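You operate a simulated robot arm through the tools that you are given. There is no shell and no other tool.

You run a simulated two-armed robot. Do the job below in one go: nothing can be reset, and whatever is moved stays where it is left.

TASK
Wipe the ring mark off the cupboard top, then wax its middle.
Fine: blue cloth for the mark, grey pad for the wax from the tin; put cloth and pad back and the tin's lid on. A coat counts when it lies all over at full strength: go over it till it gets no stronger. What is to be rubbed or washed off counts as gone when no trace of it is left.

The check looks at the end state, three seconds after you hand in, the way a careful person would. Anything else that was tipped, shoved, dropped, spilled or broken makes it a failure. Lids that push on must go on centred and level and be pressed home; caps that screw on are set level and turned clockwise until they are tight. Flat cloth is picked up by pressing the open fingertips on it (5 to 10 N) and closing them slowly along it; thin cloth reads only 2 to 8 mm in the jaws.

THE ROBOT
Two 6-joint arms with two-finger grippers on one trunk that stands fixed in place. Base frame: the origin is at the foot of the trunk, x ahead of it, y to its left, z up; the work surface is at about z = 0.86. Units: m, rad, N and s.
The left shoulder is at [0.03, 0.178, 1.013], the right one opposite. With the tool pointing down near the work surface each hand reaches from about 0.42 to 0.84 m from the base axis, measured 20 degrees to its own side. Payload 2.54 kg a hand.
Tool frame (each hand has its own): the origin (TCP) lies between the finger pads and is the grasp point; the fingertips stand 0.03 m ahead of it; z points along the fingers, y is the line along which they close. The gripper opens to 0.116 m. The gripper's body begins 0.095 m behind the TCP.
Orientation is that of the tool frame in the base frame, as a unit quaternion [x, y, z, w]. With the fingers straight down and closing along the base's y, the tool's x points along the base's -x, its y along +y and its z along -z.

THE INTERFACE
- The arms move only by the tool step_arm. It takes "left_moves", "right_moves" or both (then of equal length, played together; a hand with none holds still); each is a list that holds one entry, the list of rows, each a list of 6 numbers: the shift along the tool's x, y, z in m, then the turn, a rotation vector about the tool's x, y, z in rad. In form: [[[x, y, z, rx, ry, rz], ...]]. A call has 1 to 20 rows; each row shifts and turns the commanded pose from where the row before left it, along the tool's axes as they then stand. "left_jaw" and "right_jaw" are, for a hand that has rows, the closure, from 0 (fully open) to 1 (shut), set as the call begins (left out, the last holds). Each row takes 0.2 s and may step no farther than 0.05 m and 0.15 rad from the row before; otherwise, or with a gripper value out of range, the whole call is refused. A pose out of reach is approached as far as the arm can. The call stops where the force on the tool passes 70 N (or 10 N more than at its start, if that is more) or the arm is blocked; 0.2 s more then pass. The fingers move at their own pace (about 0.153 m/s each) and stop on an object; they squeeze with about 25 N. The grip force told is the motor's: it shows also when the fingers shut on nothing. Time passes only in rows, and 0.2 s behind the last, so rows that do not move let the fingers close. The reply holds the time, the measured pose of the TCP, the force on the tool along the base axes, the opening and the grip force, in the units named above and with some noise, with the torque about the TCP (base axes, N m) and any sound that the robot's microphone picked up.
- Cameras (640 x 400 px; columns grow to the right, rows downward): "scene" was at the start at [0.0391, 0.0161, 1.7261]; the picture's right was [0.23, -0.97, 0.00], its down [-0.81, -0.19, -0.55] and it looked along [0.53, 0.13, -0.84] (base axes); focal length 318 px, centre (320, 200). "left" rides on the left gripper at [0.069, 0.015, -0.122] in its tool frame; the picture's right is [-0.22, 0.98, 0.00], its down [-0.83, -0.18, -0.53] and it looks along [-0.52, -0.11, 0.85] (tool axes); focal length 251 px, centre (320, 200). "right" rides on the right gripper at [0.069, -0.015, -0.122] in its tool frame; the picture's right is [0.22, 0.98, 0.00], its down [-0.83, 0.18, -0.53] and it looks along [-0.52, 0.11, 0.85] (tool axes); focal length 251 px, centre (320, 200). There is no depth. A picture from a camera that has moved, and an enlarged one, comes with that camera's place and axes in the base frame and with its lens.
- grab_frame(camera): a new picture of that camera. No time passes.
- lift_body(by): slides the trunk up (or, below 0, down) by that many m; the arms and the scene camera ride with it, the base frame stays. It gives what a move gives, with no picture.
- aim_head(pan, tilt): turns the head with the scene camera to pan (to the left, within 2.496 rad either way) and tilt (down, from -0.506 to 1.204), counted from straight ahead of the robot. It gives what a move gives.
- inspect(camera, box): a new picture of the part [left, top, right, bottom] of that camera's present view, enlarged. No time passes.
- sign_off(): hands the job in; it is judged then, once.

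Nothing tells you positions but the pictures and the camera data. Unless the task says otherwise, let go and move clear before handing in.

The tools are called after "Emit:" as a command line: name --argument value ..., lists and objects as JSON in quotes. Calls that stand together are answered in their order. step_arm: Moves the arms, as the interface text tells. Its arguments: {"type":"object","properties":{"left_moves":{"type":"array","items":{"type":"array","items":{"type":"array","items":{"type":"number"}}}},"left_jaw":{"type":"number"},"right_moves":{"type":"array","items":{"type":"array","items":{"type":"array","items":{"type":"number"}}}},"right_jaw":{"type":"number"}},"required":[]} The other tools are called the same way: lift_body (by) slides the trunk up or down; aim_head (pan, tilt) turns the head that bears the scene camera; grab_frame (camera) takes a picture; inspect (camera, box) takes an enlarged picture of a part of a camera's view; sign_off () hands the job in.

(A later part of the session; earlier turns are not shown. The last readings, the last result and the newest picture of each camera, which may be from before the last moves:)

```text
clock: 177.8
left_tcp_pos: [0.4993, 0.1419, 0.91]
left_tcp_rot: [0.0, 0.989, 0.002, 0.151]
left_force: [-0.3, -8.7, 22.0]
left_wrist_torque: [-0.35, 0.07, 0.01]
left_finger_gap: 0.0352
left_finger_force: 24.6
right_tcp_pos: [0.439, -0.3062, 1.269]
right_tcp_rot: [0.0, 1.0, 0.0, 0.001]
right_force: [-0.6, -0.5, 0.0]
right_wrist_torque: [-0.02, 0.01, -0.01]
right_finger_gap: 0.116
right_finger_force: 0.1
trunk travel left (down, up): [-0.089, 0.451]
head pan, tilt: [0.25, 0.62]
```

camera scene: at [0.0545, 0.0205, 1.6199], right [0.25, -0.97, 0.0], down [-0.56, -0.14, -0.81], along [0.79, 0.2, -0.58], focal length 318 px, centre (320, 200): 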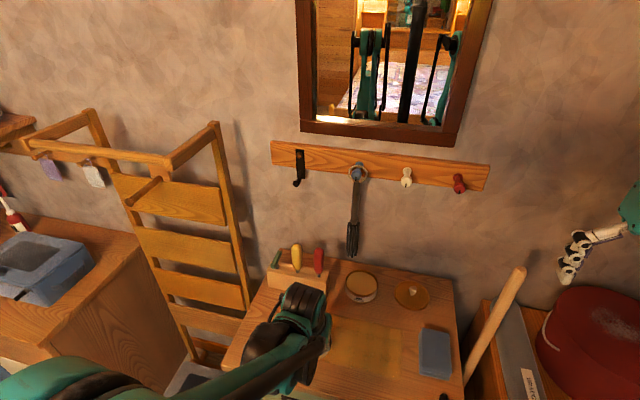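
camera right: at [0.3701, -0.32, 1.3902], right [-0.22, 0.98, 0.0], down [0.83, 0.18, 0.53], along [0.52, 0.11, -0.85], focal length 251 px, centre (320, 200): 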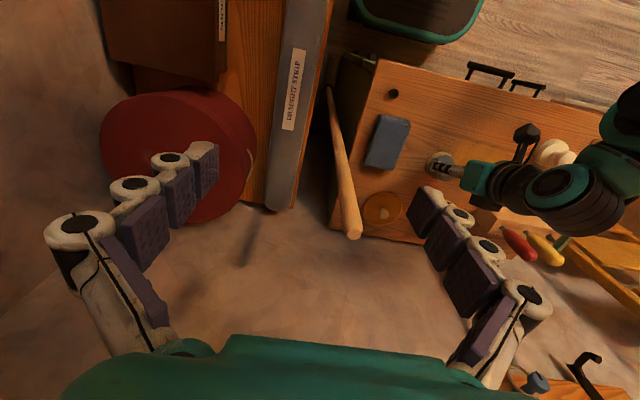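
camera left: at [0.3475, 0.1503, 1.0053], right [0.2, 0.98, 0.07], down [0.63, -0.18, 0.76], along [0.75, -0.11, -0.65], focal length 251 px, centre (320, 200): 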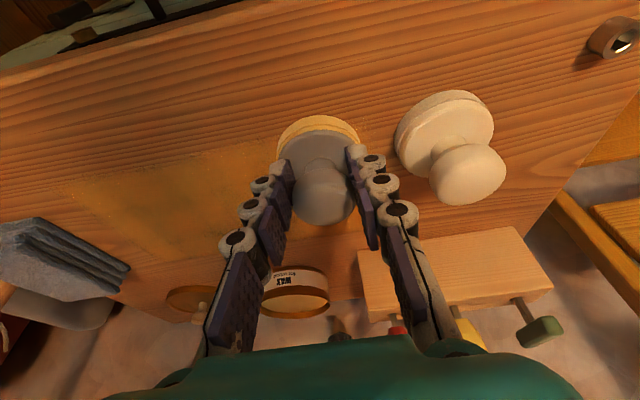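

Emit:
step_arm --left_moves '[[[0.0191, 0, -0.0059, 0, 0, 0], [0, -0.0186, 0, 0, 0, 0], [0, -0.0186, 0, 0, 0, 0], [0, -0.0186, -0.0001, 0, 0, 0], [0, -0.0186, 0, 0, 0, 0], [0, -0.0186, 0, 0, 0, 0], [0, -0.0186, -0.0001, 0, 0, 0], [0, -0.0186, 0, 0, 0, 0], [0, -0.0186, 0, 0, 0, 0], [0, -0.0186, -0.0001, 0, 0, 0], [0, -0.0186, 0, 0, 0, 0], [0, -0.0186, 0, 0, 0, 0]]]'

Emit:
step_arm --left_moves '[[[0.0191, 0, -0.0061, 0, 0, 0], [0, 0.0186, 0, 0, 0, 0], [0, 0.0186, 0, 0, 0, 0], [0, 0.0186, 0.0001, 0, 0, 0], [0, 0.0186, 0, 0, 0, 0], [0, 0.0186, 0, 0, 0, 0], [0, 0.0186, 0.0001, 0, 0, 0], [0, 0.0186, 0, 0, 0, 0], [0, 0.0186, 0, 0, 0, 0], [0, 0.0186, 0.0001, 0, 0, 0], [0, 0.0186, 0, 0, 0, 0], [0, 0.0176, 0, 0, 0, 0]]]'

Emit:
grab_frame --camera "left"

```text
clock: 180.4
left_tcp_pos: [0.4789, -0.0601, 0.9105]
left_tcp_rot: [-0.002, 0.988, 0.001, 0.151]
left_force: [0.9, 9.8, 23.9]
left_wrist_torque: [0.19, 0.02, 0.02]
left_finger_gap: 0.0351
left_finger_force: 25.1
right_tcp_pos: [0.439, -0.3042, 1.2681]
right_tcp_rot: [0.0, 1.0, 0.0, 0.001]
right_force: [0.0, 0.1, -0.1]
right_wrist_torque: [0.01, -0.02, -0.02]
right_finger_gap: 0.1159
right_finger_force: 0.0
trunk travel left (down, up): [-0.089, 0.451]
head pan, tilt: [0.25, 0.62]
```

```text
clock: 183.0
left_tcp_pos: [0.4607, 0.141, 0.9103]
left_tcp_rot: [0.0, 0.988, 0.002, 0.151]
left_force: [-0.4, -7.8, 17.7]
left_wrist_torque: [-0.33, 0.1, -0.01]
left_finger_gap: 0.0349
left_finger_force: 24.9
right_tcp_pos: [0.4388, -0.306, 1.2679]
right_tcp_rot: [0.0, 1.0, -0.001, 0.0]
right_force: [-1.2, 0.6, 0.2]
right_wrist_torque: [-0.01, -0.01, 0.0]
right_finger_gap: 0.1163
right_finger_force: 0.1
trunk travel left (down, up): [-0.089, 0.451]
head pan, tilt: [0.25, 0.62]
```

```text
taken
camera left: at [0.3577, 0.1561, 1.0053], right [0.2, 0.98, 0.07], down [0.63, -0.18, 0.76], along [0.75, -0.11, -0.65], focal length 251 px, centre (320, 200)
```

left: 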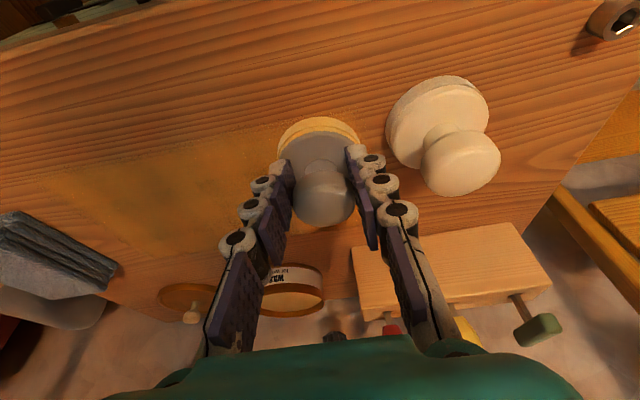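

Emit:
step_arm --left_moves '[[[0.0153, 0, -0.0047, 0, 0, 0], [0, -0.0184, 0, 0, 0, 0], [0, -0.0184, 0, 0, 0, 0], [0, -0.0184, -0.0001, 0, 0, 0], [0, -0.0184, 0, 0, 0, 0], [0, -0.0184, 0, 0, 0, 0], [0, -0.0184, -0.0001, 0, 0, 0], [0, -0.0184, 0, 0, 0, 0], [0, -0.0184, 0, 0, 0, 0], [0, -0.0184, -0.0001, 0, 0, 0], [0, -0.0184, 0, 0, 0, 0], [0, -0.0184, 0, 0, 0, 0]]]'

Emit:
step_arm --left_moves '[[[-0.025, 0, 0.0077, 0, 0, 0], [-0.025, 0, 0.0077, 0, 0, 0], [-0.025, 0, 0.0077, 0, 0, 0], [-0.025, 0, 0.0077, 0, 0, 0], [0, 0.012, 0, 0, 0, 0], [0.025, 0, -0.0077, 0, 0, 0], [0.025, 0, -0.0077, 0, 0, 0], [0.025, 0, -0.0077, 0, 0, 0], [0.025, 0, -0.0077, 0, 0, 0]]]'

Emit:
step_arm --left_moves '[[[-0.0148, 0.02, -0.0477, 0, 0, 0], [-0.0059, 0.03, -0.0191, 0, 0, 0], [-0.0391, 0.03, 0.0122, 0, 0, 0], [-0.0391, 0.025, 0.0122, 0, 0, 0], [-0.0391, 0, 0.0122, 0, 0, 0], [-0.0391, 0, 0.0122, 0, 0, 0], [-0.0391, 0, 0.0122, 0, 0, 0], [-0.0145, 0, 0.0045, 0, 0, 0], [0, 0, 0, 0, 0, 0]]]'

Emit:
inspect --camera "right" --box '[380, 70, 580, 210]'

Emit:
inspect --camera "scene" --box '[250, 280, 450, 400]'

```text
clock: 185.6
left_tcp_pos: [0.4433, -0.0609, 0.9093]
left_tcp_rot: [-0.001, 0.989, 0.001, 0.15]
left_force: [-0.9, 4.5, 10.3]
left_wrist_torque: [0.08, 0.03, -0.01]
left_finger_gap: 0.035
left_finger_force: 24.9
right_tcp_pos: [0.4399, -0.3036, 1.2691]
right_tcp_rot: [0.0, 1.0, -0.001, 0.0]
right_force: [1.1, -0.6, 0.9]
right_wrist_torque: [0.01, 0.01, 0.0]
right_finger_gap: 0.1163
right_finger_force: 0.1
trunk travel left (down, up): [-0.089, 0.451]
head pan, tilt: [0.25, 0.62]
```

```text
clock: 187.6
left_tcp_pos: [0.4444, -0.0489, 0.9106]
left_tcp_rot: [-0.001, 0.989, 0.0, 0.151]
left_force: [6.2, 0.3, 28.1]
left_wrist_torque: [-0.03, -0.14, -0.01]
left_finger_gap: 0.0353
left_finger_force: 25.1
right_tcp_pos: [0.4403, -0.3061, 1.2685]
right_tcp_rot: [0.0, 1.0, 0.0, 0.0]
right_force: [0.5, 0.1, 0.8]
right_wrist_torque: [0.0, -0.02, 0.0]
right_finger_gap: 0.1161
right_finger_force: 0.1
trunk travel left (down, up): [-0.089, 0.451]
head pan, tilt: [0.25, 0.62]
```

```text
refused: row 1 steps farther than a row can; nothing moved
```

```text
2.86 times, centred on (480, 140) of right
camera zoom: at [0.3698, -0.3198, 1.3905], right [-0.22, 0.98, 0.0], down [0.83, 0.18, 0.53], along [0.52, 0.11, -0.85], focal length 718 px, centre (-137, 371)
```

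zoom: 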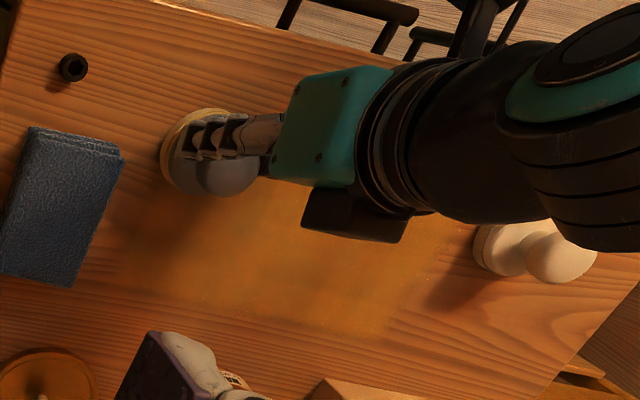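

```text
3.20 times, centred on (350, 340) of scene
camera zoom: at [0.0546, 0.0219, 1.6199], right [0.25, -0.97, 0.0], down [-0.56, -0.14, -0.81], along [0.79, 0.2, -0.58], focal length 1019 px, centre (224, -248)
```

zoom: 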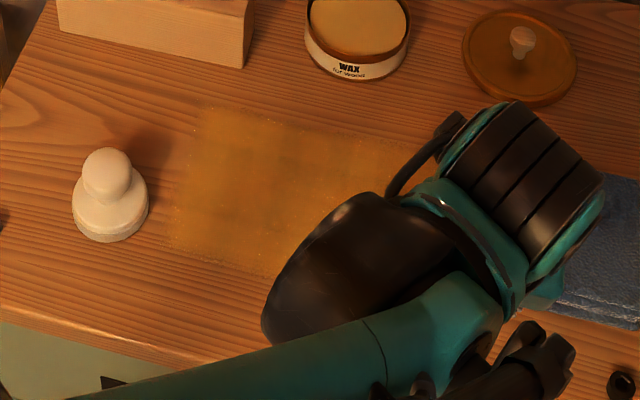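

Emit:
step_arm --left_moves '[[[-0.0118, 0.01, -0.0382, 0, 0, 0], [-0.0089, 0.025, -0.0286, 0, 0, 0], [-0.0391, 0.025, 0.0122, 0, 0, 0], [-0.0391, 0.025, 0.0122, 0, 0, 0], [-0.0391, 0.02, 0.0122, 0, 0, 0], [-0.0391, 0, 0.0122, 0, 0, 0], [-0.0391, 0, 0.0122, 0, 0, 0], [-0.0145, 0, 0.0045, 0, 0, 0], [0, 0, 0, 0, 0, 0]]]'

Emit:
inspect --camera "right" --box '[380, 70, 580, 210]'

Emit:
inspect --camera "scene" --box '[250, 280, 450, 400]'

Emit:
inspect --camera "right" --box '[420, 105, 550, 195]'

```text
clock: 189.6
left_tcp_pos: [0.6646, 0.0576, 0.98]
left_tcp_rot: [-0.001, 0.989, 0.001, 0.15]
left_force: [0.1, -0.5, -0.7]
left_wrist_torque: [-0.03, 0.01, 0.04]
left_finger_gap: 0.0353
left_finger_force: 24.8
right_tcp_pos: [0.4405, -0.3065, 1.2682]
right_tcp_rot: [-0.001, 1.0, 0.0, -0.001]
right_force: [-0.1, 0.1, -0.4]
right_wrist_torque: [0.02, 0.01, 0.04]
right_finger_gap: 0.1158
right_finger_force: 0.0
trunk travel left (down, up): [-0.089, 0.451]
head pan, tilt: [0.25, 0.62]
```

```text
2.86 times, centred on (480, 140) of right
camera zoom: at [0.3709, -0.32, 1.39], right [-0.22, 0.98, 0.0], down [0.83, 0.18, 0.53], along [0.52, 0.11, -0.85], focal length 718 px, centre (-137, 371)
```

zoom: 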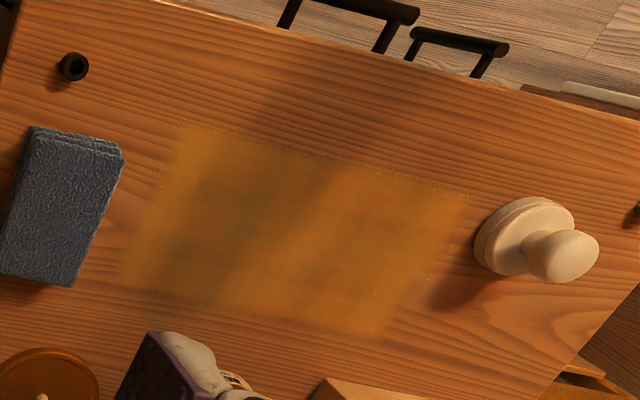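

```text
3.20 times, centred on (350, 340) of scene
camera zoom: at [0.0559, 0.0217, 1.6197], right [0.25, -0.97, 0.0], down [-0.56, -0.14, -0.81], along [0.79, 0.2, -0.58], focal length 1019 px, centre (224, -248)
```

zoom: 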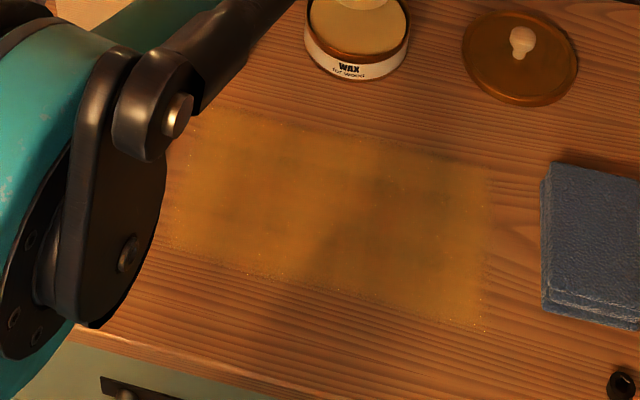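

```text
4.44 times, centred on (485, 150) of right
camera zoom: at [0.3709, -0.32, 1.39], right [-0.22, 0.98, 0.0], down [0.83, 0.18, 0.53], along [0.52, 0.11, -0.85], focal length 1118 px, centre (-413, 422)
```

zoom: 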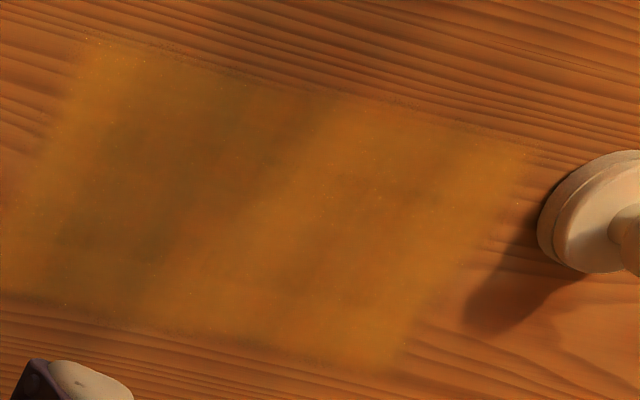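

The coat looks saturated and even; the remaining dark bands are arm shadows. To be sure, I re-dip and make one more full pass with strokes crosswise (along x), then compare.

Emit:
step_arm --left_moves '[[[0.003, -0.0006, 0.013, 0, 0, 0], [0.003, -0.0006, 0.013, 0, 0, 0], [0.0025, 0, 0.0105, 0, 0, 0], [0.0006, 0, 0.0019, 0, 0, 0], [0, 0, 0, 0, 0, 0]]]'

Emit:
step_arm --left_moves '[[[0.0004, 0, 0.0014, 0, 0, 0], [0, 0, 0, 0, 0, 0]]]'

```text
clock: 190.8
left_tcp_pos: [0.6663, 0.0553, 0.9405]
left_tcp_rot: [0.0, 0.989, 0.001, 0.151]
left_force: [2.4, 1.1, 9.6]
left_wrist_torque: [-0.03, 0.02, 0.0]
left_finger_gap: 0.035
left_finger_force: 25.3
right_tcp_pos: [0.4398, -0.3062, 1.2682]
right_tcp_rot: [0.0, 1.0, 0.0, -0.002]
right_force: [-0.8, -0.2, -0.9]
right_wrist_torque: [0.0, -0.02, 0.0]
right_finger_gap: 0.1161
right_finger_force: 0.0
trunk travel left (down, up): [-0.089, 0.451]
head pan, tilt: [0.25, 0.62]
```

```text
clock: 191.4
left_tcp_pos: [0.6659, 0.056, 0.9405]
left_tcp_rot: [-0.001, 0.988, 0.001, 0.152]
left_force: [9.9, -0.3, 30.6]
left_wrist_torque: [0.03, -0.21, -0.01]
left_finger_gap: 0.0352
left_finger_force: 25.1
right_tcp_pos: [0.439, -0.3048, 1.2696]
right_tcp_rot: [0.0, 1.0, 0.0, 0.001]
right_force: [0.9, 0.1, -0.8]
right_wrist_torque: [0.02, 0.01, 0.03]
right_finger_gap: 0.116
right_finger_force: 0.1
trunk travel left (down, up): [-0.089, 0.451]
head pan, tilt: [0.25, 0.62]
```

Emit:
step_arm --left_moves '[[[-0.0006, 0, -0.0019, 0, 0, 0], [-0.0133, 0, -0.043, 0, 0, 0], [0.0353, 0, -0.0109, 0, 0, 0], [0.0353, 0, -0.0109, 0, 0, 0], [0.0353, 0, -0.0109, 0, 0, 0], [0, 0.0435, 0, 0, 0, 0], [0, 0.0435, 0, 0, 0, 0], [0.0107, 0, 0.0346, 0, 0, 0], [0.009, 0, 0.0289, 0, 0, 0], [0.0015, 0, 0.0048, 0, 0, 0], [0, 0, 0, 0, 0, 0]]]'

Emit:
step_arm --left_moves '[[[0.0006, 0, 0.0019, 0, 0, 0], [0, 0, 0, 0, 0, 0]]]'

```text
clock: 193.8
left_tcp_pos: [0.5555, 0.1426, 0.9136]
left_tcp_rot: [-0.001, 0.989, 0.001, 0.15]
left_force: [-0.3, 1.0, -0.2]
left_wrist_torque: [0.0, 0.04, 0.01]
left_finger_gap: 0.0352
left_finger_force: 25.0
right_tcp_pos: [0.4399, -0.3047, 1.2683]
right_tcp_rot: [0.0, 1.0, 0.0, 0.0]
right_force: [1.3, 0.0, 0.2]
right_wrist_torque: [0.0, 0.0, -0.04]
right_finger_gap: 0.1156
right_finger_force: 0.2
trunk travel left (down, up): [-0.089, 0.451]
head pan, tilt: [0.25, 0.62]
```

```text
clock: 194.4
left_tcp_pos: [0.5559, 0.1426, 0.9122]
left_tcp_rot: [-0.001, 0.989, 0.001, 0.15]
left_force: [0.2, -0.6, 0.0]
left_wrist_torque: [0.0, 0.0, 0.0]
left_finger_gap: 0.0348
left_finger_force: 25.1
right_tcp_pos: [0.4411, -0.3056, 1.2681]
right_tcp_rot: [0.0, 1.0, 0.0, 0.0]
right_force: [0.2, -0.2, 0.0]
right_wrist_torque: [0.01, 0.05, 0.01]
right_finger_gap: 0.1161
right_finger_force: 0.0
trunk travel left (down, up): [-0.089, 0.451]
head pan, tilt: [0.25, 0.62]
```

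Emit:
step_arm --left_moves '[[[0.0004, 0, 0.0014, 0, 0, 0], [0, 0, 0, 0, 0, 0]]]'

Emit:
step_arm --left_moves '[[[0.0002, 0, 0.0008, 0, 0, 0], [0, 0, 0, 0, 0, 0]]]'

```text
clock: 195.0
left_tcp_pos: [0.5554, 0.1423, 0.9118]
left_tcp_rot: [-0.001, 0.989, 0.002, 0.151]
left_force: [1.2, 0.2, 4.9]
left_wrist_torque: [-0.04, 0.04, 0.02]
left_finger_gap: 0.0353
left_finger_force: 25.1
right_tcp_pos: [0.4398, -0.3049, 1.2687]
right_tcp_rot: [0.0, 1.0, -0.001, 0.0]
right_force: [0.7, 0.2, 0.5]
right_wrist_torque: [0.0, 0.01, 0.02]
right_finger_gap: 0.1159
right_finger_force: 0.1
trunk travel left (down, up): [-0.089, 0.451]
head pan, tilt: [0.25, 0.62]
```

```text
clock: 195.6
left_tcp_pos: [0.5563, 0.1422, 0.9112]
left_tcp_rot: [0.0, 0.989, 0.002, 0.151]
left_force: [2.3, 1.8, 13.5]
left_wrist_torque: [0.03, 0.04, 0.03]
left_finger_gap: 0.035
left_finger_force: 25.2
right_tcp_pos: [0.4391, -0.3052, 1.2696]
right_tcp_rot: [0.0, 1.0, 0.0, 0.0]
right_force: [-0.4, -0.6, -0.4]
right_wrist_torque: [-0.02, 0.0, -0.02]
right_finger_gap: 0.1161
right_finger_force: 0.1
trunk travel left (down, up): [-0.089, 0.451]
head pan, tilt: [0.25, 0.62]
```

Emit:
step_arm --left_moves '[[[0.0176, 0, -0.0052, 0, 0, 0], [0.0175, 0, -0.0054, 0, 0, 0], [0.0175, 0, -0.0054, 0, 0, 0], [0.0175, 0, -0.0054, 0, 0, 0], [0.0175, 0, -0.0054, 0, 0, 0], [0.0175, 0, -0.0054, 0, 0, 0], [0, -0.02, 0, 0, 0, 0], [-0.0175, 0, 0.0054, 0, 0, 0], [-0.0175, 0, 0.0054, 0, 0, 0], [-0.0175, 0, 0.0054, 0, 0, 0], [-0.0175, 0, 0.0054, 0, 0, 0], [-0.0175, 0, 0.0054, 0, 0, 0], [-0.0175, 0, 0.0054, 0, 0, 0]]]'

Emit:
step_arm --left_moves '[[[0, -0.02, 0, 0, 0, 0], [0.0175, 0, -0.0054, 0, 0, 0], [0.0175, 0, -0.0054, 0, 0, 0], [0.0175, 0, -0.0054, 0, 0, 0], [0.0175, 0, -0.0054, 0, 0, 0], [0.0175, 0, -0.0054, 0, 0, 0], [0.0175, 0, -0.0054, 0, 0, 0], [0, -0.02, 0, 0, 0, 0], [-0.0175, 0, 0.0054, 0, 0, 0], [-0.0175, 0, 0.0054, 0, 0, 0], [-0.0175, 0, 0.0054, 0, 0, 0], [-0.0175, 0, 0.0054, 0, 0, 0], [-0.0175, 0, 0.0054, 0, 0, 0], [-0.0175, 0, 0.0054, 0, 0, 0]]]'

Emit:
step_arm --left_moves '[[[0, -0.02, 0, 0, 0, 0], [0.0175, 0, -0.0054, 0, 0, 0], [0.0175, 0, -0.0054, 0, 0, 0], [0.0175, 0, -0.0054, 0, 0, 0], [0.0175, 0, -0.0054, 0, 0, 0], [0.0175, 0, -0.0054, 0, 0, 0], [0.0175, 0, -0.0054, 0, 0, 0], [0, -0.02, 0, 0, 0, 0], [-0.0175, 0, 0.0054, 0, 0, 0], [-0.0175, 0, 0.0054, 0, 0, 0], [-0.0175, 0, 0.0054, 0, 0, 0], [-0.0175, 0, 0.0054, 0, 0, 0], [-0.0175, 0, 0.0054, 0, 0, 0], [-0.0175, 0, 0.0054, 0, 0, 0]]]'

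```text
clock: 198.4
left_tcp_pos: [0.5558, 0.1235, 0.91]
left_tcp_rot: [-0.002, 0.989, 0.001, 0.151]
left_force: [-1.8, -0.9, 3.5]
left_wrist_torque: [-0.09, 0.14, 0.01]
left_finger_gap: 0.0353
left_finger_force: 24.8
right_tcp_pos: [0.4401, -0.3066, 1.2689]
right_tcp_rot: [-0.001, 1.0, 0.0, 0.0]
right_force: [0.1, 0.6, 0.1]
right_wrist_torque: [-0.02, 0.04, 0.0]
right_finger_gap: 0.1161
right_finger_force: 0.0
trunk travel left (down, up): [-0.089, 0.451]
head pan, tilt: [0.25, 0.62]
```

```text
clock: 201.4
left_tcp_pos: [0.5545, 0.0835, 0.9108]
left_tcp_rot: [-0.001, 0.988, 0.001, 0.151]
left_force: [-3.5, -0.4, 10.0]
left_wrist_torque: [-0.07, 0.27, 0.0]
left_finger_gap: 0.0352
left_finger_force: 25.2
right_tcp_pos: [0.4396, -0.3062, 1.2687]
right_tcp_rot: [0.0, 1.0, 0.0, 0.001]
right_force: [0.1, 0.1, 0.0]
right_wrist_torque: [-0.03, -0.02, -0.03]
right_finger_gap: 0.1159
right_finger_force: 0.0
trunk travel left (down, up): [-0.089, 0.451]
head pan, tilt: [0.25, 0.62]
```

```text
clock: 204.4
left_tcp_pos: [0.5549, 0.0437, 0.9108]
left_tcp_rot: [-0.001, 0.988, 0.002, 0.151]
left_force: [-4.1, -0.5, 10.3]
left_wrist_torque: [-0.11, 0.27, -0.04]
left_finger_gap: 0.0351
left_finger_force: 24.9
right_tcp_pos: [0.4389, -0.3061, 1.2688]
right_tcp_rot: [0.0, 1.0, 0.0, 0.001]
right_force: [-1.3, 0.0, 0.1]
right_wrist_torque: [-0.01, -0.04, 0.04]
right_finger_gap: 0.1161
right_finger_force: 0.0
trunk travel left (down, up): [-0.089, 0.451]
head pan, tilt: [0.25, 0.62]
```

Emit:
step_arm --left_moves '[[[0, -0.02, 0, 0, 0, 0], [0.0175, 0, -0.0054, 0, 0, 0], [0.0175, 0, -0.0054, 0, 0, 0], [0.0175, 0, -0.0054, 0, 0, 0], [0.0175, 0, -0.0054, 0, 0, 0], [0.0175, 0, -0.0054, 0, 0, 0], [0.0175, 0, -0.0054, 0, 0, 0], [0, -0.02, 0, 0, 0, 0], [-0.0175, 0, 0.0054, 0, 0, 0], [-0.0175, 0, 0.0054, 0, 0, 0], [-0.0175, 0, 0.0054, 0, 0, 0], [-0.0175, 0, 0.0054, 0, 0, 0], [-0.0175, 0, 0.0054, 0, 0, 0], [-0.0175, 0, 0.0054, 0, 0, 0]]]'

Emit:
step_arm --left_moves '[[[0, -0.02, 0, 0, 0, 0], [0.0175, 0, -0.0054, 0, 0, 0], [0.0175, 0, -0.0054, 0, 0, 0], [0.0175, 0, -0.0054, 0, 0, 0], [0.0175, 0, -0.0054, 0, 0, 0], [0.0175, 0, -0.0054, 0, 0, 0], [0.0175, 0, -0.0054, 0, 0, 0], [0, -0.02, 0, 0, 0, 0], [-0.0175, 0, 0.0054, 0, 0, 0], [-0.0175, 0, 0.0054, 0, 0, 0], [-0.0175, 0, 0.0054, 0, 0, 0], [-0.0175, 0, 0.0054, 0, 0, 0], [-0.0175, 0, 0.0054, 0, 0, 0], [-0.0175, 0, 0.0054, 0, 0, 0]]]'

Emit:
step_arm --left_moves '[[[0, -0.022, 0, 0, 0, 0], [0.0175, 0, -0.0054, 0, 0, 0], [0.0175, 0, -0.0054, 0, 0, 0], [0.0175, 0, -0.0054, 0, 0, 0], [0.0175, 0, -0.0054, 0, 0, 0], [0.0175, 0, -0.0054, 0, 0, 0], [0.0175, 0, -0.0054, 0, 0, 0], [-0.0175, 0, 0.0054, 0, 0, 0], [-0.0175, 0, 0.0054, 0, 0, 0], [-0.0175, 0, 0.0054, 0, 0, 0], [-0.0175, 0, 0.0054, 0, 0, 0], [-0.0175, 0, 0.0054, 0, 0, 0], [-0.0175, 0, 0.0054, 0, 0, 0]]]'

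Emit:
grab_frame --camera "left"

```text
clock: 207.4
left_tcp_pos: [0.5556, 0.0043, 0.9101]
left_tcp_rot: [-0.001, 0.989, 0.001, 0.151]
left_force: [-6.1, 0.1, 12.6]
left_wrist_torque: [-0.05, 0.34, -0.02]
left_finger_gap: 0.0352
left_finger_force: 24.7
right_tcp_pos: [0.4377, -0.3049, 1.2691]
right_tcp_rot: [0.0, 1.0, 0.0, 0.001]
right_force: [0.5, -0.2, 0.1]
right_wrist_torque: [0.0, 0.01, -0.04]
right_finger_gap: 0.1159
right_finger_force: 0.0
trunk travel left (down, up): [-0.089, 0.451]
head pan, tilt: [0.25, 0.62]
```

```text
clock: 210.4
left_tcp_pos: [0.5543, -0.0376, 0.9108]
left_tcp_rot: [0.0, 0.988, 0.001, 0.151]
left_force: [-6.7, -0.4, 14.3]
left_wrist_torque: [-0.1, 0.41, -0.04]
left_finger_gap: 0.035
left_finger_force: 25.2
right_tcp_pos: [0.4391, -0.306, 1.2686]
right_tcp_rot: [0.0, 1.0, -0.001, 0.001]
right_force: [-0.5, 0.3, 0.1]
right_wrist_torque: [-0.02, -0.02, 0.02]
right_finger_gap: 0.116
right_finger_force: 0.1
trunk travel left (down, up): [-0.089, 0.451]
head pan, tilt: [0.25, 0.62]
```

```text
clock: 213.2
left_tcp_pos: [0.5539, -0.06, 0.9094]
left_tcp_rot: [-0.001, 0.988, 0.002, 0.151]
left_force: [-8.2, 0.0, 17.4]
left_wrist_torque: [-0.02, 0.41, 0.01]
left_finger_gap: 0.0352
left_finger_force: 24.9
right_tcp_pos: [0.4374, -0.3051, 1.2692]
right_tcp_rot: [0.0, 1.0, 0.0, 0.001]
right_force: [-0.1, 0.1, 0.2]
right_wrist_torque: [-0.01, -0.01, -0.01]
right_finger_gap: 0.1161
right_finger_force: 0.2
trunk travel left (down, up): [-0.089, 0.451]
head pan, tilt: [0.25, 0.62]
```

```text
taken
camera left: at [0.4529, -0.0448, 1.005], right [0.2, 0.98, 0.07], down [0.63, -0.18, 0.76], along [0.75, -0.11, -0.65], focal length 251 px, centre (320, 200)
```

left: 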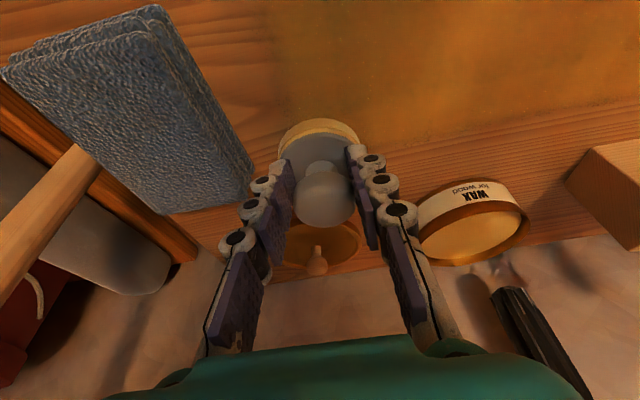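

I lift the pad, carry it above its home place, and check the coat with nothing in the way.

Emit:
step_arm --left_moves '[[[-0.0118, 0, -0.0382, 0, 0, 0], [-0.0118, 0.02, -0.0382, 0, 0, 0], [-0.006, 0.04, -0.0191, 0, 0, 0], [0.0027, 0.0437, -0.0009, 0, 0, 0], [0.0027, 0.0437, -0.0009, 0, 0, 0], [0.0027, 0.0437, -0.0009, 0, 0, 0], [0.0027, 0.0437, -0.0009, 0, 0, 0], [0.0027, 0.0437, -0.0009, 0, 0, 0], [0.0027, 0.0437, -0.0009, 0, 0, 0], [0.0027, 0.0437, -0.0009, 0, 0, 0], [0, 0, 0, 0, 0, 0]]]'

Emit:
inspect --camera "right" --box '[380, 70, 580, 210]'

Emit:
inspect --camera "right" --box '[420, 105, 550, 195]'

Emit:
inspect --camera "scene" --box '[250, 270, 450, 400]'

```text
clock: 215.6
left_tcp_pos: [0.5351, 0.3058, 1.0109]
left_tcp_rot: [0.0, 0.988, 0.001, 0.152]
left_force: [0.6, -0.3, -1.0]
left_wrist_torque: [0.03, 0.0, 0.0]
left_finger_gap: 0.0352
left_finger_force: 24.9
right_tcp_pos: [0.44, -0.3063, 1.2675]
right_tcp_rot: [0.0, 1.0, -0.001, 0.0]
right_force: [0.0, -0.1, 0.2]
right_wrist_torque: [0.02, -0.01, 0.03]
right_finger_gap: 0.116
right_finger_force: 0.1
trunk travel left (down, up): [-0.089, 0.451]
head pan, tilt: [0.25, 0.62]
```

```text
2.86 times, centred on (480, 140) of right
camera zoom: at [0.3707, -0.3207, 1.3899], right [-0.22, 0.98, 0.0], down [0.83, 0.18, 0.53], along [0.52, 0.11, -0.85], focal length 718 px, centre (-137, 371)
```

zoom: 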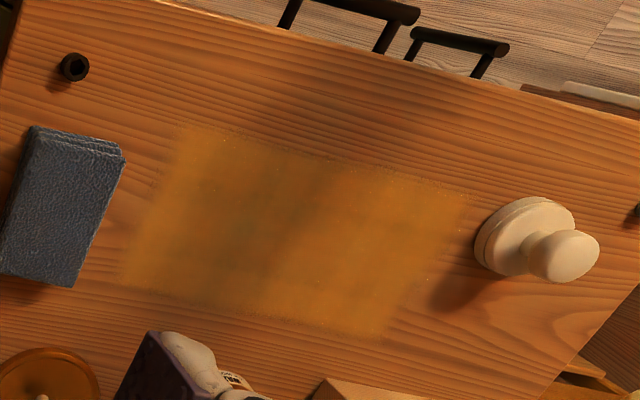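

```text
4.44 times, centred on (485, 150) of right
camera zoom: at [0.3707, -0.3207, 1.3899], right [-0.22, 0.98, 0.0], down [0.83, 0.18, 0.53], along [0.52, 0.11, -0.85], focal length 1118 px, centre (-413, 422)
```

zoom: 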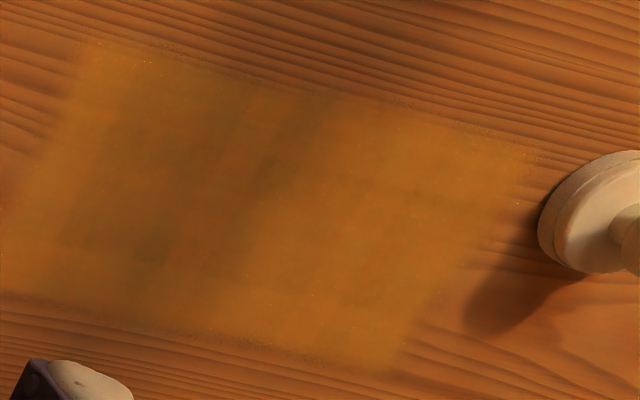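

```text
3.08 times, centred on (350, 335) of scene
camera zoom: at [0.0557, 0.021, 1.6197], right [0.25, -0.97, 0.0], down [-0.56, -0.14, -0.81], along [0.79, 0.2, -0.58], focal length 980 px, centre (228, -215)
```

zoom: 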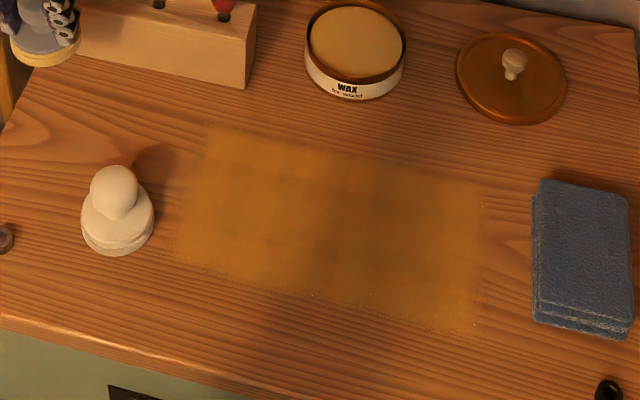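

Emit:
inspect --camera "scene" --box '[295, 305, 410, 382]'

Emit:
inspect --camera "scene" --box '[300, 308, 350, 345]'

Emit:
inspect --camera "scene" --box '[350, 315, 410, 380]'

```text
5.19 times, centred on (352, 344) of scene
camera zoom: at [0.0557, 0.021, 1.6197], right [0.25, -0.97, 0.0], down [-0.56, -0.14, -0.81], along [0.79, 0.2, -0.58], focal length 1655 px, centre (151, -546)
```

zoom: 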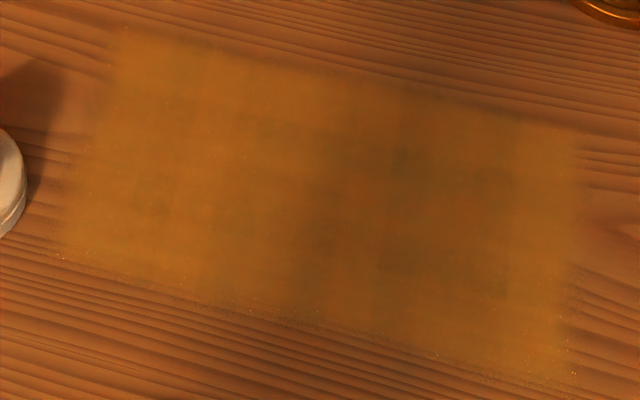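

```text
10.81 times, centred on (325, 326) of scene
camera zoom: at [0.0557, 0.021, 1.6197], right [0.25, -0.97, 0.0], down [-0.56, -0.14, -0.81], along [0.79, 0.2, -0.58], focal length 3444 px, centre (266, -1168)
```

zoom: 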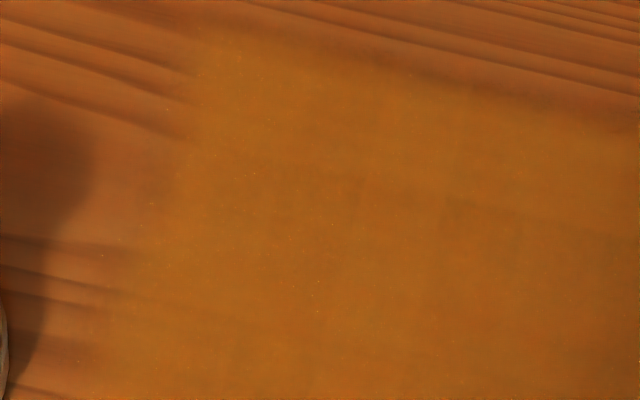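

```text
6.15 times, centred on (380, 348) of scene
camera zoom: at [0.0557, 0.021, 1.6197], right [0.25, -0.97, 0.0], down [-0.56, -0.14, -0.81], along [0.79, 0.2, -0.58], focal length 1960 px, centre (-49, -708)
```

zoom: 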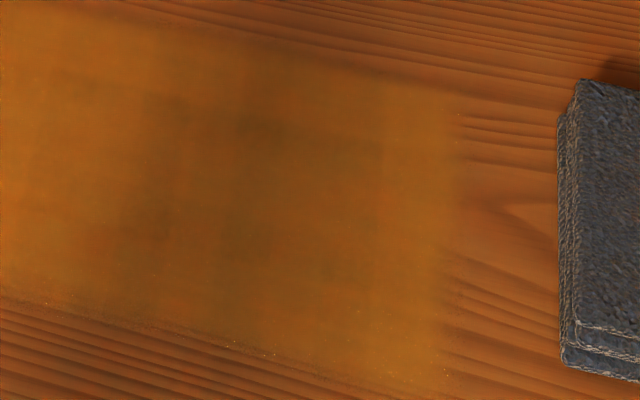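

The coat covers the whole patch evenly and the last pass changed nothing visible. Now I put the pad back at its home place.

Emit:
step_arm --left_moves '[[[0.0145, -0.001, 0.0452, 0, 0, 0], [0.0128, 0, 0.0413, 0, 0, 0], [0, 0, 0, 0, 0, 0]]]'

Emit:
grab_frame --camera "left"

Emit:
inspect --camera "right" --box '[500, 130, 640, 240]'

```text
clock: 216.4
left_tcp_pos: [0.535, 0.3057, 0.9189]
left_tcp_rot: [-0.001, 0.989, 0.001, 0.15]
left_force: [-0.4, -0.3, 0.0]
left_wrist_torque: [0.04, 0.02, 0.02]
left_finger_gap: 0.0349
left_finger_force: 25.0
right_tcp_pos: [0.4398, -0.3044, 1.2673]
right_tcp_rot: [0.0, 1.0, 0.001, 0.0]
right_force: [0.2, -0.1, 0.1]
right_wrist_torque: [0.02, 0.02, 0.0]
right_finger_gap: 0.1157
right_finger_force: 0.0
trunk travel left (down, up): [-0.089, 0.451]
head pan, tilt: [0.25, 0.62]
```

```text
taken
camera left: at [0.434, 0.3206, 1.0144], right [0.2, 0.98, 0.07], down [0.63, -0.18, 0.76], along [0.75, -0.11, -0.65], focal length 251 px, centre (320, 200)
```

left: 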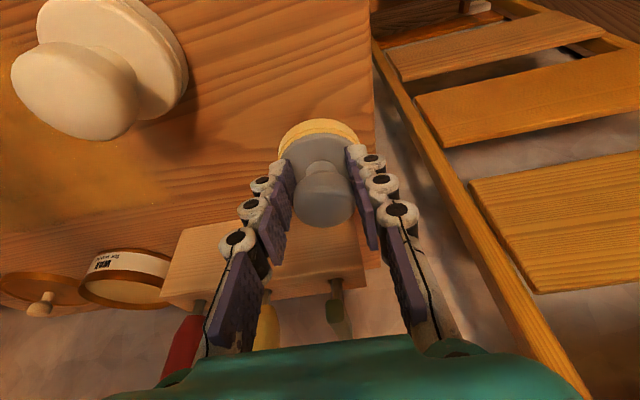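

```text
3.64 times, centred on (570, 185) of right
camera zoom: at [0.3704, -0.3203, 1.3901], right [-0.22, 0.98, 0.0], down [0.83, 0.18, 0.53], along [0.52, 0.11, -0.85], focal length 914 px, centre (-589, 254)
```

zoom: 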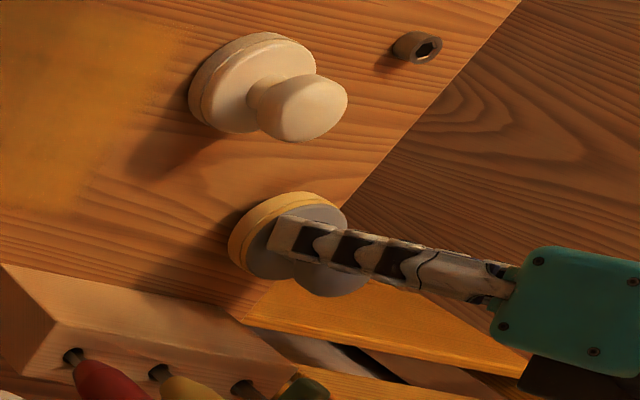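

Emit:
step_arm --left_moves '[[[0.0038, 0.002, -0.0012, 0, 0, 0], [0.0012, 0, 0.0038, 0, 0, 0], [0, 0, 0, 0, 0, 0]]]'

Emit:
step_arm --left_moves '[[[0.0006, 0, 0.0019, 0, 0, 0], [0, 0, 0, 0, 0, 0]]]'

Emit:
step_arm --left_moves '[[[0.0004, 0, 0.0012, 0, 0, 0], [0, 0, 0, 0, 0, 0]]]'

```text
clock: 217.2
left_tcp_pos: [0.5314, 0.3082, 0.9163]
left_tcp_rot: [-0.001, 0.989, 0.001, 0.151]
left_force: [0.6, -0.9, -0.8]
left_wrist_torque: [0.01, 0.05, -0.04]
left_finger_gap: 0.0352
left_finger_force: 24.5
right_tcp_pos: [0.4395, -0.3053, 1.2678]
right_tcp_rot: [0.0, 1.0, -0.001, 0.001]
right_force: [0.5, -0.9, 0.0]
right_wrist_torque: [0.02, 0.0, -0.03]
right_finger_gap: 0.116
right_finger_force: 0.1
trunk travel left (down, up): [-0.089, 0.451]
head pan, tilt: [0.25, 0.62]
```

```text
clock: 217.8
left_tcp_pos: [0.5307, 0.3073, 0.9135]
left_tcp_rot: [-0.001, 0.989, 0.001, 0.151]
left_force: [0.8, -0.1, -0.3]
left_wrist_torque: [0.01, 0.02, 0.0]
left_finger_gap: 0.0352
left_finger_force: 25.6
right_tcp_pos: [0.4388, -0.306, 1.2698]
right_tcp_rot: [0.0, 1.0, -0.001, 0.0]
right_force: [0.0, 0.0, 0.0]
right_wrist_torque: [0.01, -0.03, 0.02]
right_finger_gap: 0.116
right_finger_force: 0.0
trunk travel left (down, up): [-0.089, 0.451]
head pan, tilt: [0.25, 0.62]
```

```text
clock: 218.4
left_tcp_pos: [0.531, 0.3072, 0.9115]
left_tcp_rot: [0.0, 0.989, 0.001, 0.151]
left_force: [0.4, -0.1, -0.4]
left_wrist_torque: [0.01, 0.01, 0.0]
left_finger_gap: 0.0352
left_finger_force: 25.2
right_tcp_pos: [0.4405, -0.3062, 1.2683]
right_tcp_rot: [0.0, 1.0, 0.0, 0.0]
right_force: [0.6, -0.4, 0.0]
right_wrist_torque: [0.01, 0.01, 0.01]
right_finger_gap: 0.1158
right_finger_force: 0.1
trunk travel left (down, up): [-0.089, 0.451]
head pan, tilt: [0.25, 0.62]
```

Emit:
step_arm --left_moves '[[[0.0003, 0, 0.001, 0, 0, 0], [0, 0, 0, 0, 0, 0]]]'

Emit:
step_arm --left_moves '[[[0.0003, 0, 0.001, 0, 0, 0], [0, 0, 0, 0, 0, 0]]]'

Emit:
inspect --camera "right" --box '[500, 130, 640, 240]'

```text
clock: 219.0
left_tcp_pos: [0.532, 0.3085, 0.9121]
left_tcp_rot: [0.0, 0.989, 0.001, 0.15]
left_force: [1.0, -0.4, -0.6]
left_wrist_torque: [0.0, 0.03, 0.01]
left_finger_gap: 0.0353
left_finger_force: 24.7
right_tcp_pos: [0.4402, -0.3053, 1.2685]
right_tcp_rot: [0.0, 1.0, -0.001, 0.001]
right_force: [0.1, -0.4, 0.0]
right_wrist_torque: [-0.02, 0.0, -0.02]
right_finger_gap: 0.1159
right_finger_force: 0.0
trunk travel left (down, up): [-0.089, 0.451]
head pan, tilt: [0.25, 0.62]
```

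```text
clock: 219.6
left_tcp_pos: [0.5323, 0.307, 0.9102]
left_tcp_rot: [-0.001, 0.989, 0.001, 0.151]
left_force: [1.4, -0.9, 6.1]
left_wrist_torque: [-0.03, 0.02, -0.02]
left_finger_gap: 0.0354
left_finger_force: 25.3
right_tcp_pos: [0.4395, -0.3059, 1.2684]
right_tcp_rot: [0.0, 1.0, 0.0, 0.0]
right_force: [-0.3, -0.5, -0.5]
right_wrist_torque: [0.01, -0.03, 0.0]
right_finger_gap: 0.1159
right_finger_force: 0.0
trunk travel left (down, up): [-0.089, 0.451]
head pan, tilt: [0.25, 0.62]
```

```text
3.64 times, centred on (570, 185) of right
camera zoom: at [0.3704, -0.3203, 1.3901], right [-0.22, 0.98, 0.0], down [0.83, 0.18, 0.53], along [0.52, 0.11, -0.85], focal length 914 px, centre (-589, 254)
```

zoom: 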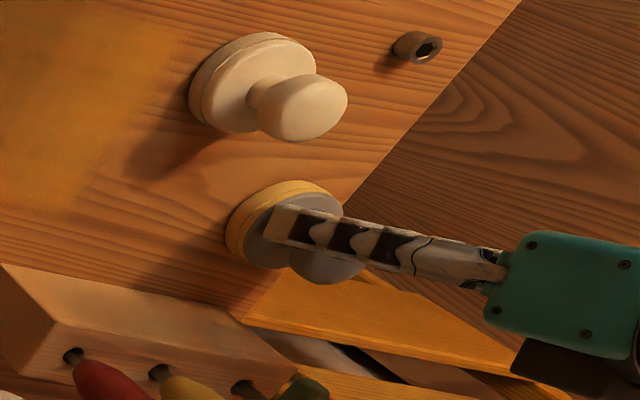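

The pad is back on its spot within a few millimetres. I release it and rise clear.

Emit:
step_arm --left_moves '[[[0, 0, 0, 0, 0, 0], [0, 0, 0, 0, 0, 0], [0, 0, 0, 0, 0, 0]]]' --left_jaw 0.4

Emit:
step_arm --left_moves '[[[-0.003, 0, -0.0095, 0, 0, 0], [-0.0059, 0, -0.0191, 0, 0, 0], [-0.0118, 0, -0.0382, 0, 0, 0], [-0.0118, 0, -0.0382, 0, 0, 0], [-0.0118, 0, -0.0382, 0, 0, 0], [0, 0, 0, 0, 0, 0]]]'

Emit:
grab_frame --camera "left"

Emit:
inspect --camera "right" --box '[500, 130, 640, 240]'

```text
clock: 220.4
left_tcp_pos: [0.5311, 0.3082, 0.9106]
left_tcp_rot: [-0.001, 0.989, 0.001, 0.15]
left_force: [0.4, 0.1, 0.1]
left_wrist_torque: [-0.01, 0.02, -0.03]
left_finger_gap: 0.0696
left_finger_force: 0.1
right_tcp_pos: [0.4384, -0.3057, 1.2677]
right_tcp_rot: [0.001, 1.0, -0.001, 0.0]
right_force: [-0.7, 0.2, -0.6]
right_wrist_torque: [-0.01, 0.02, 0.01]
right_finger_gap: 0.1161
right_finger_force: 0.0
trunk travel left (down, up): [-0.089, 0.451]
head pan, tilt: [0.25, 0.62]
```

```text
clock: 221.8
left_tcp_pos: [0.5307, 0.3076, 1.0605]
left_tcp_rot: [-0.001, 0.989, 0.001, 0.15]
left_force: [0.3, 0.5, 0.1]
left_wrist_torque: [0.0, 0.05, 0.02]
left_finger_gap: 0.0697
left_finger_force: 0.1
right_tcp_pos: [0.4406, -0.3044, 1.269]
right_tcp_rot: [0.0, 1.0, 0.0, 0.0]
right_force: [-0.1, 0.8, -0.3]
right_wrist_torque: [0.0, 0.0, -0.05]
right_finger_gap: 0.116
right_finger_force: 0.1
trunk travel left (down, up): [-0.089, 0.451]
head pan, tilt: [0.25, 0.62]
```

```text
taken
camera left: at [0.4292, 0.3227, 1.1557], right [0.2, 0.98, 0.07], down [0.63, -0.18, 0.75], along [0.75, -0.11, -0.65], focal length 251 px, centre (320, 200)
```

left: 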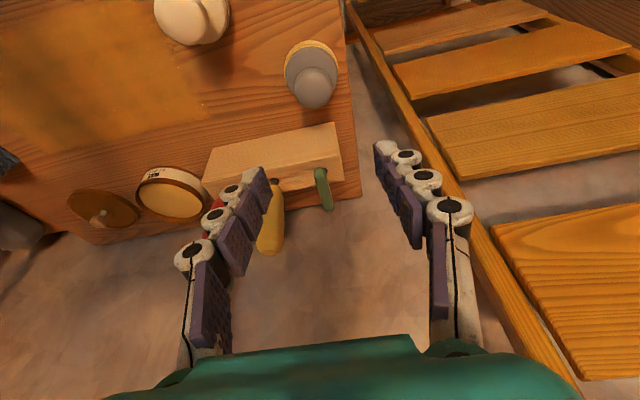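

```text
3.64 times, centred on (570, 185) of right
camera zoom: at [0.3711, -0.3198, 1.3899], right [-0.22, 0.98, 0.0], down [0.83, 0.18, 0.53], along [0.52, 0.11, -0.85], focal length 914 px, centre (-589, 254)
```

zoom: 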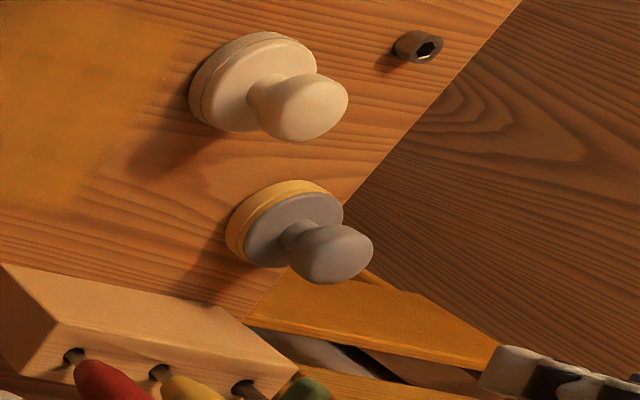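

The grey pad stands in place. On the way to the lid I pass over the waxed area and look straight down on the coat.

Emit:
step_arm --left_moves '[[[0, -0.042, 0, 0, 0, 0], [0.01, -0.042, -0.015, 0, 0, 0], [0.01, -0.042, -0.015, 0, 0, 0], [0.01, -0.042, -0.015, 0, 0, 0], [0.01, -0.042, -0.015, 0, 0, 0], [0.01, -0.042, -0.015, 0, 0, 0], [0.03, 0, -0.02, 0, 0, 0], [0.03, 0, -0.02, 0, 0, 0], [0, 0, 0, 0, 0, 0]]]'

Emit:
grab_frame --camera "left"

```text
clock: 223.8
left_tcp_pos: [0.3935, 0.055, 1.1379]
left_tcp_rot: [-0.001, 0.989, 0.002, 0.151]
left_force: [0.0, -0.5, 0.1]
left_wrist_torque: [0.0, 0.01, -0.02]
left_finger_gap: 0.0698
left_finger_force: 0.1
right_tcp_pos: [0.4407, -0.3056, 1.2683]
right_tcp_rot: [0.001, 1.0, 0.0, 0.0]
right_force: [-0.3, -0.4, 0.5]
right_wrist_torque: [0.02, 0.01, 0.02]
right_finger_gap: 0.1159
right_finger_force: 0.2
trunk travel left (down, up): [-0.089, 0.451]
head pan, tilt: [0.25, 0.62]
```

```text
taken
camera left: at [0.2917, 0.0699, 1.2327], right [0.2, 0.98, 0.07], down [0.63, -0.18, 0.75], along [0.75, -0.11, -0.65], focal length 251 px, centre (320, 200)
```

left: 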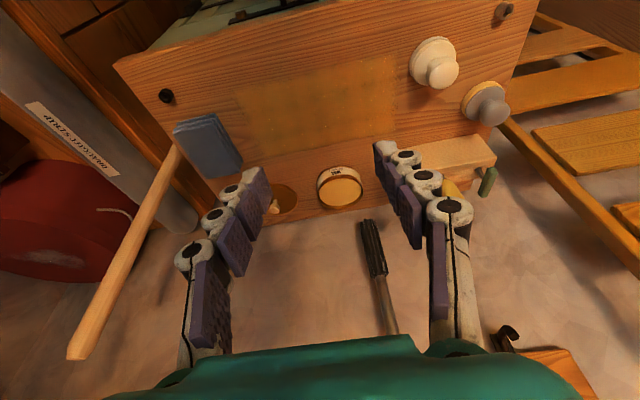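

Emit:
inspect --camera "left" --box '[220, 40, 420, 180]'

Emit:
inspect --camera "scene" --box '[295, 305, 410, 382]'

```text
2.86 times, centred on (320, 110) of left
camera zoom: at [0.2917, 0.0699, 1.2327], right [0.2, 0.98, 0.07], down [0.63, -0.18, 0.75], along [0.75, -0.11, -0.65], focal length 718 px, centre (320, 457)
```

zoom: 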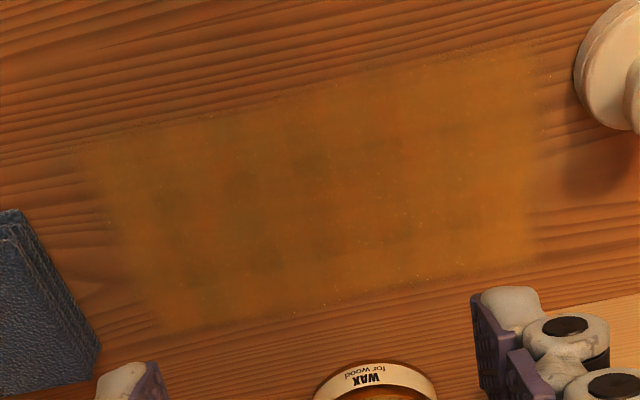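

```text
5.19 times, centred on (352, 344) of scene
camera zoom: at [0.0563, 0.0217, 1.6197], right [0.25, -0.97, 0.0], down [-0.56, -0.14, -0.81], along [0.79, 0.2, -0.58], focal length 1655 px, centre (151, -546)
```

zoom: 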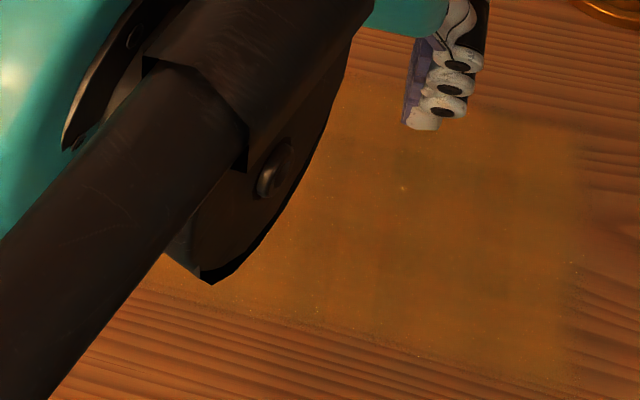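

Emit:
inspect --camera "left" --box '[240, 70, 330, 160]'

Emit:
inspect --camera "left" --box '[310, 50, 400, 140]'

Emit:
inspect --camera "right" --box '[420, 105, 550, 195]'

```text
4.44 times, centred on (285, 115) of left
camera zoom: at [0.2917, 0.0699, 1.2327], right [0.2, 0.98, 0.07], down [0.63, -0.18, 0.75], along [0.75, -0.11, -0.65], focal length 1118 px, centre (476, 578)
```

zoom: 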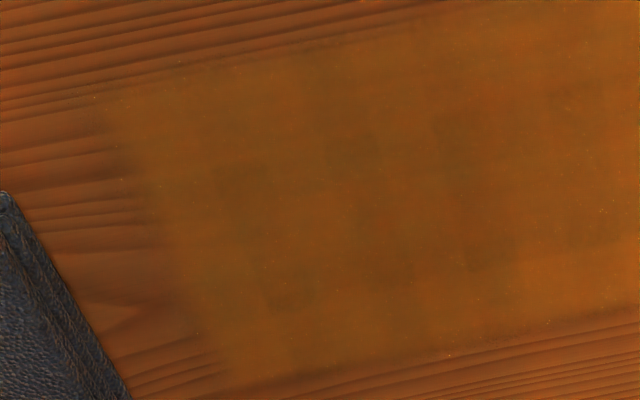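

```text
4.44 times, centred on (355, 95) of left
camera zoom: at [0.2917, 0.0699, 1.2327], right [0.2, 0.98, 0.07], down [0.63, -0.18, 0.75], along [0.75, -0.11, -0.65], focal length 1118 px, centre (164, 667)
```

zoom: 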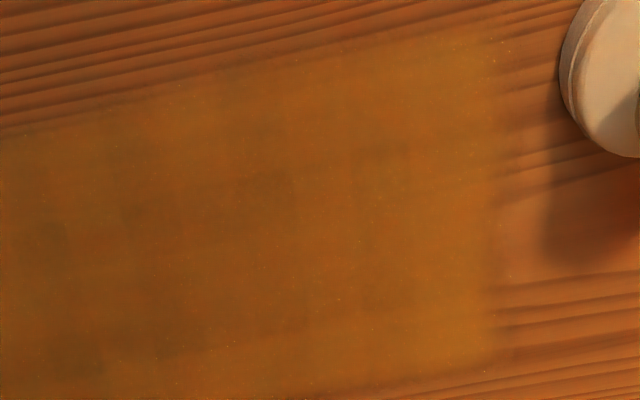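

```text
4.44 times, centred on (485, 150) of right
camera zoom: at [0.3713, -0.3201, 1.3899], right [-0.22, 0.98, 0.0], down [0.83, 0.18, 0.53], along [0.52, 0.11, -0.85], focal length 1118 px, centre (-413, 422)
```

zoom: 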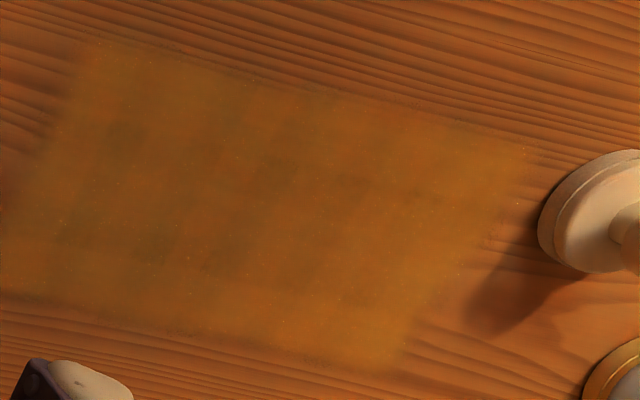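

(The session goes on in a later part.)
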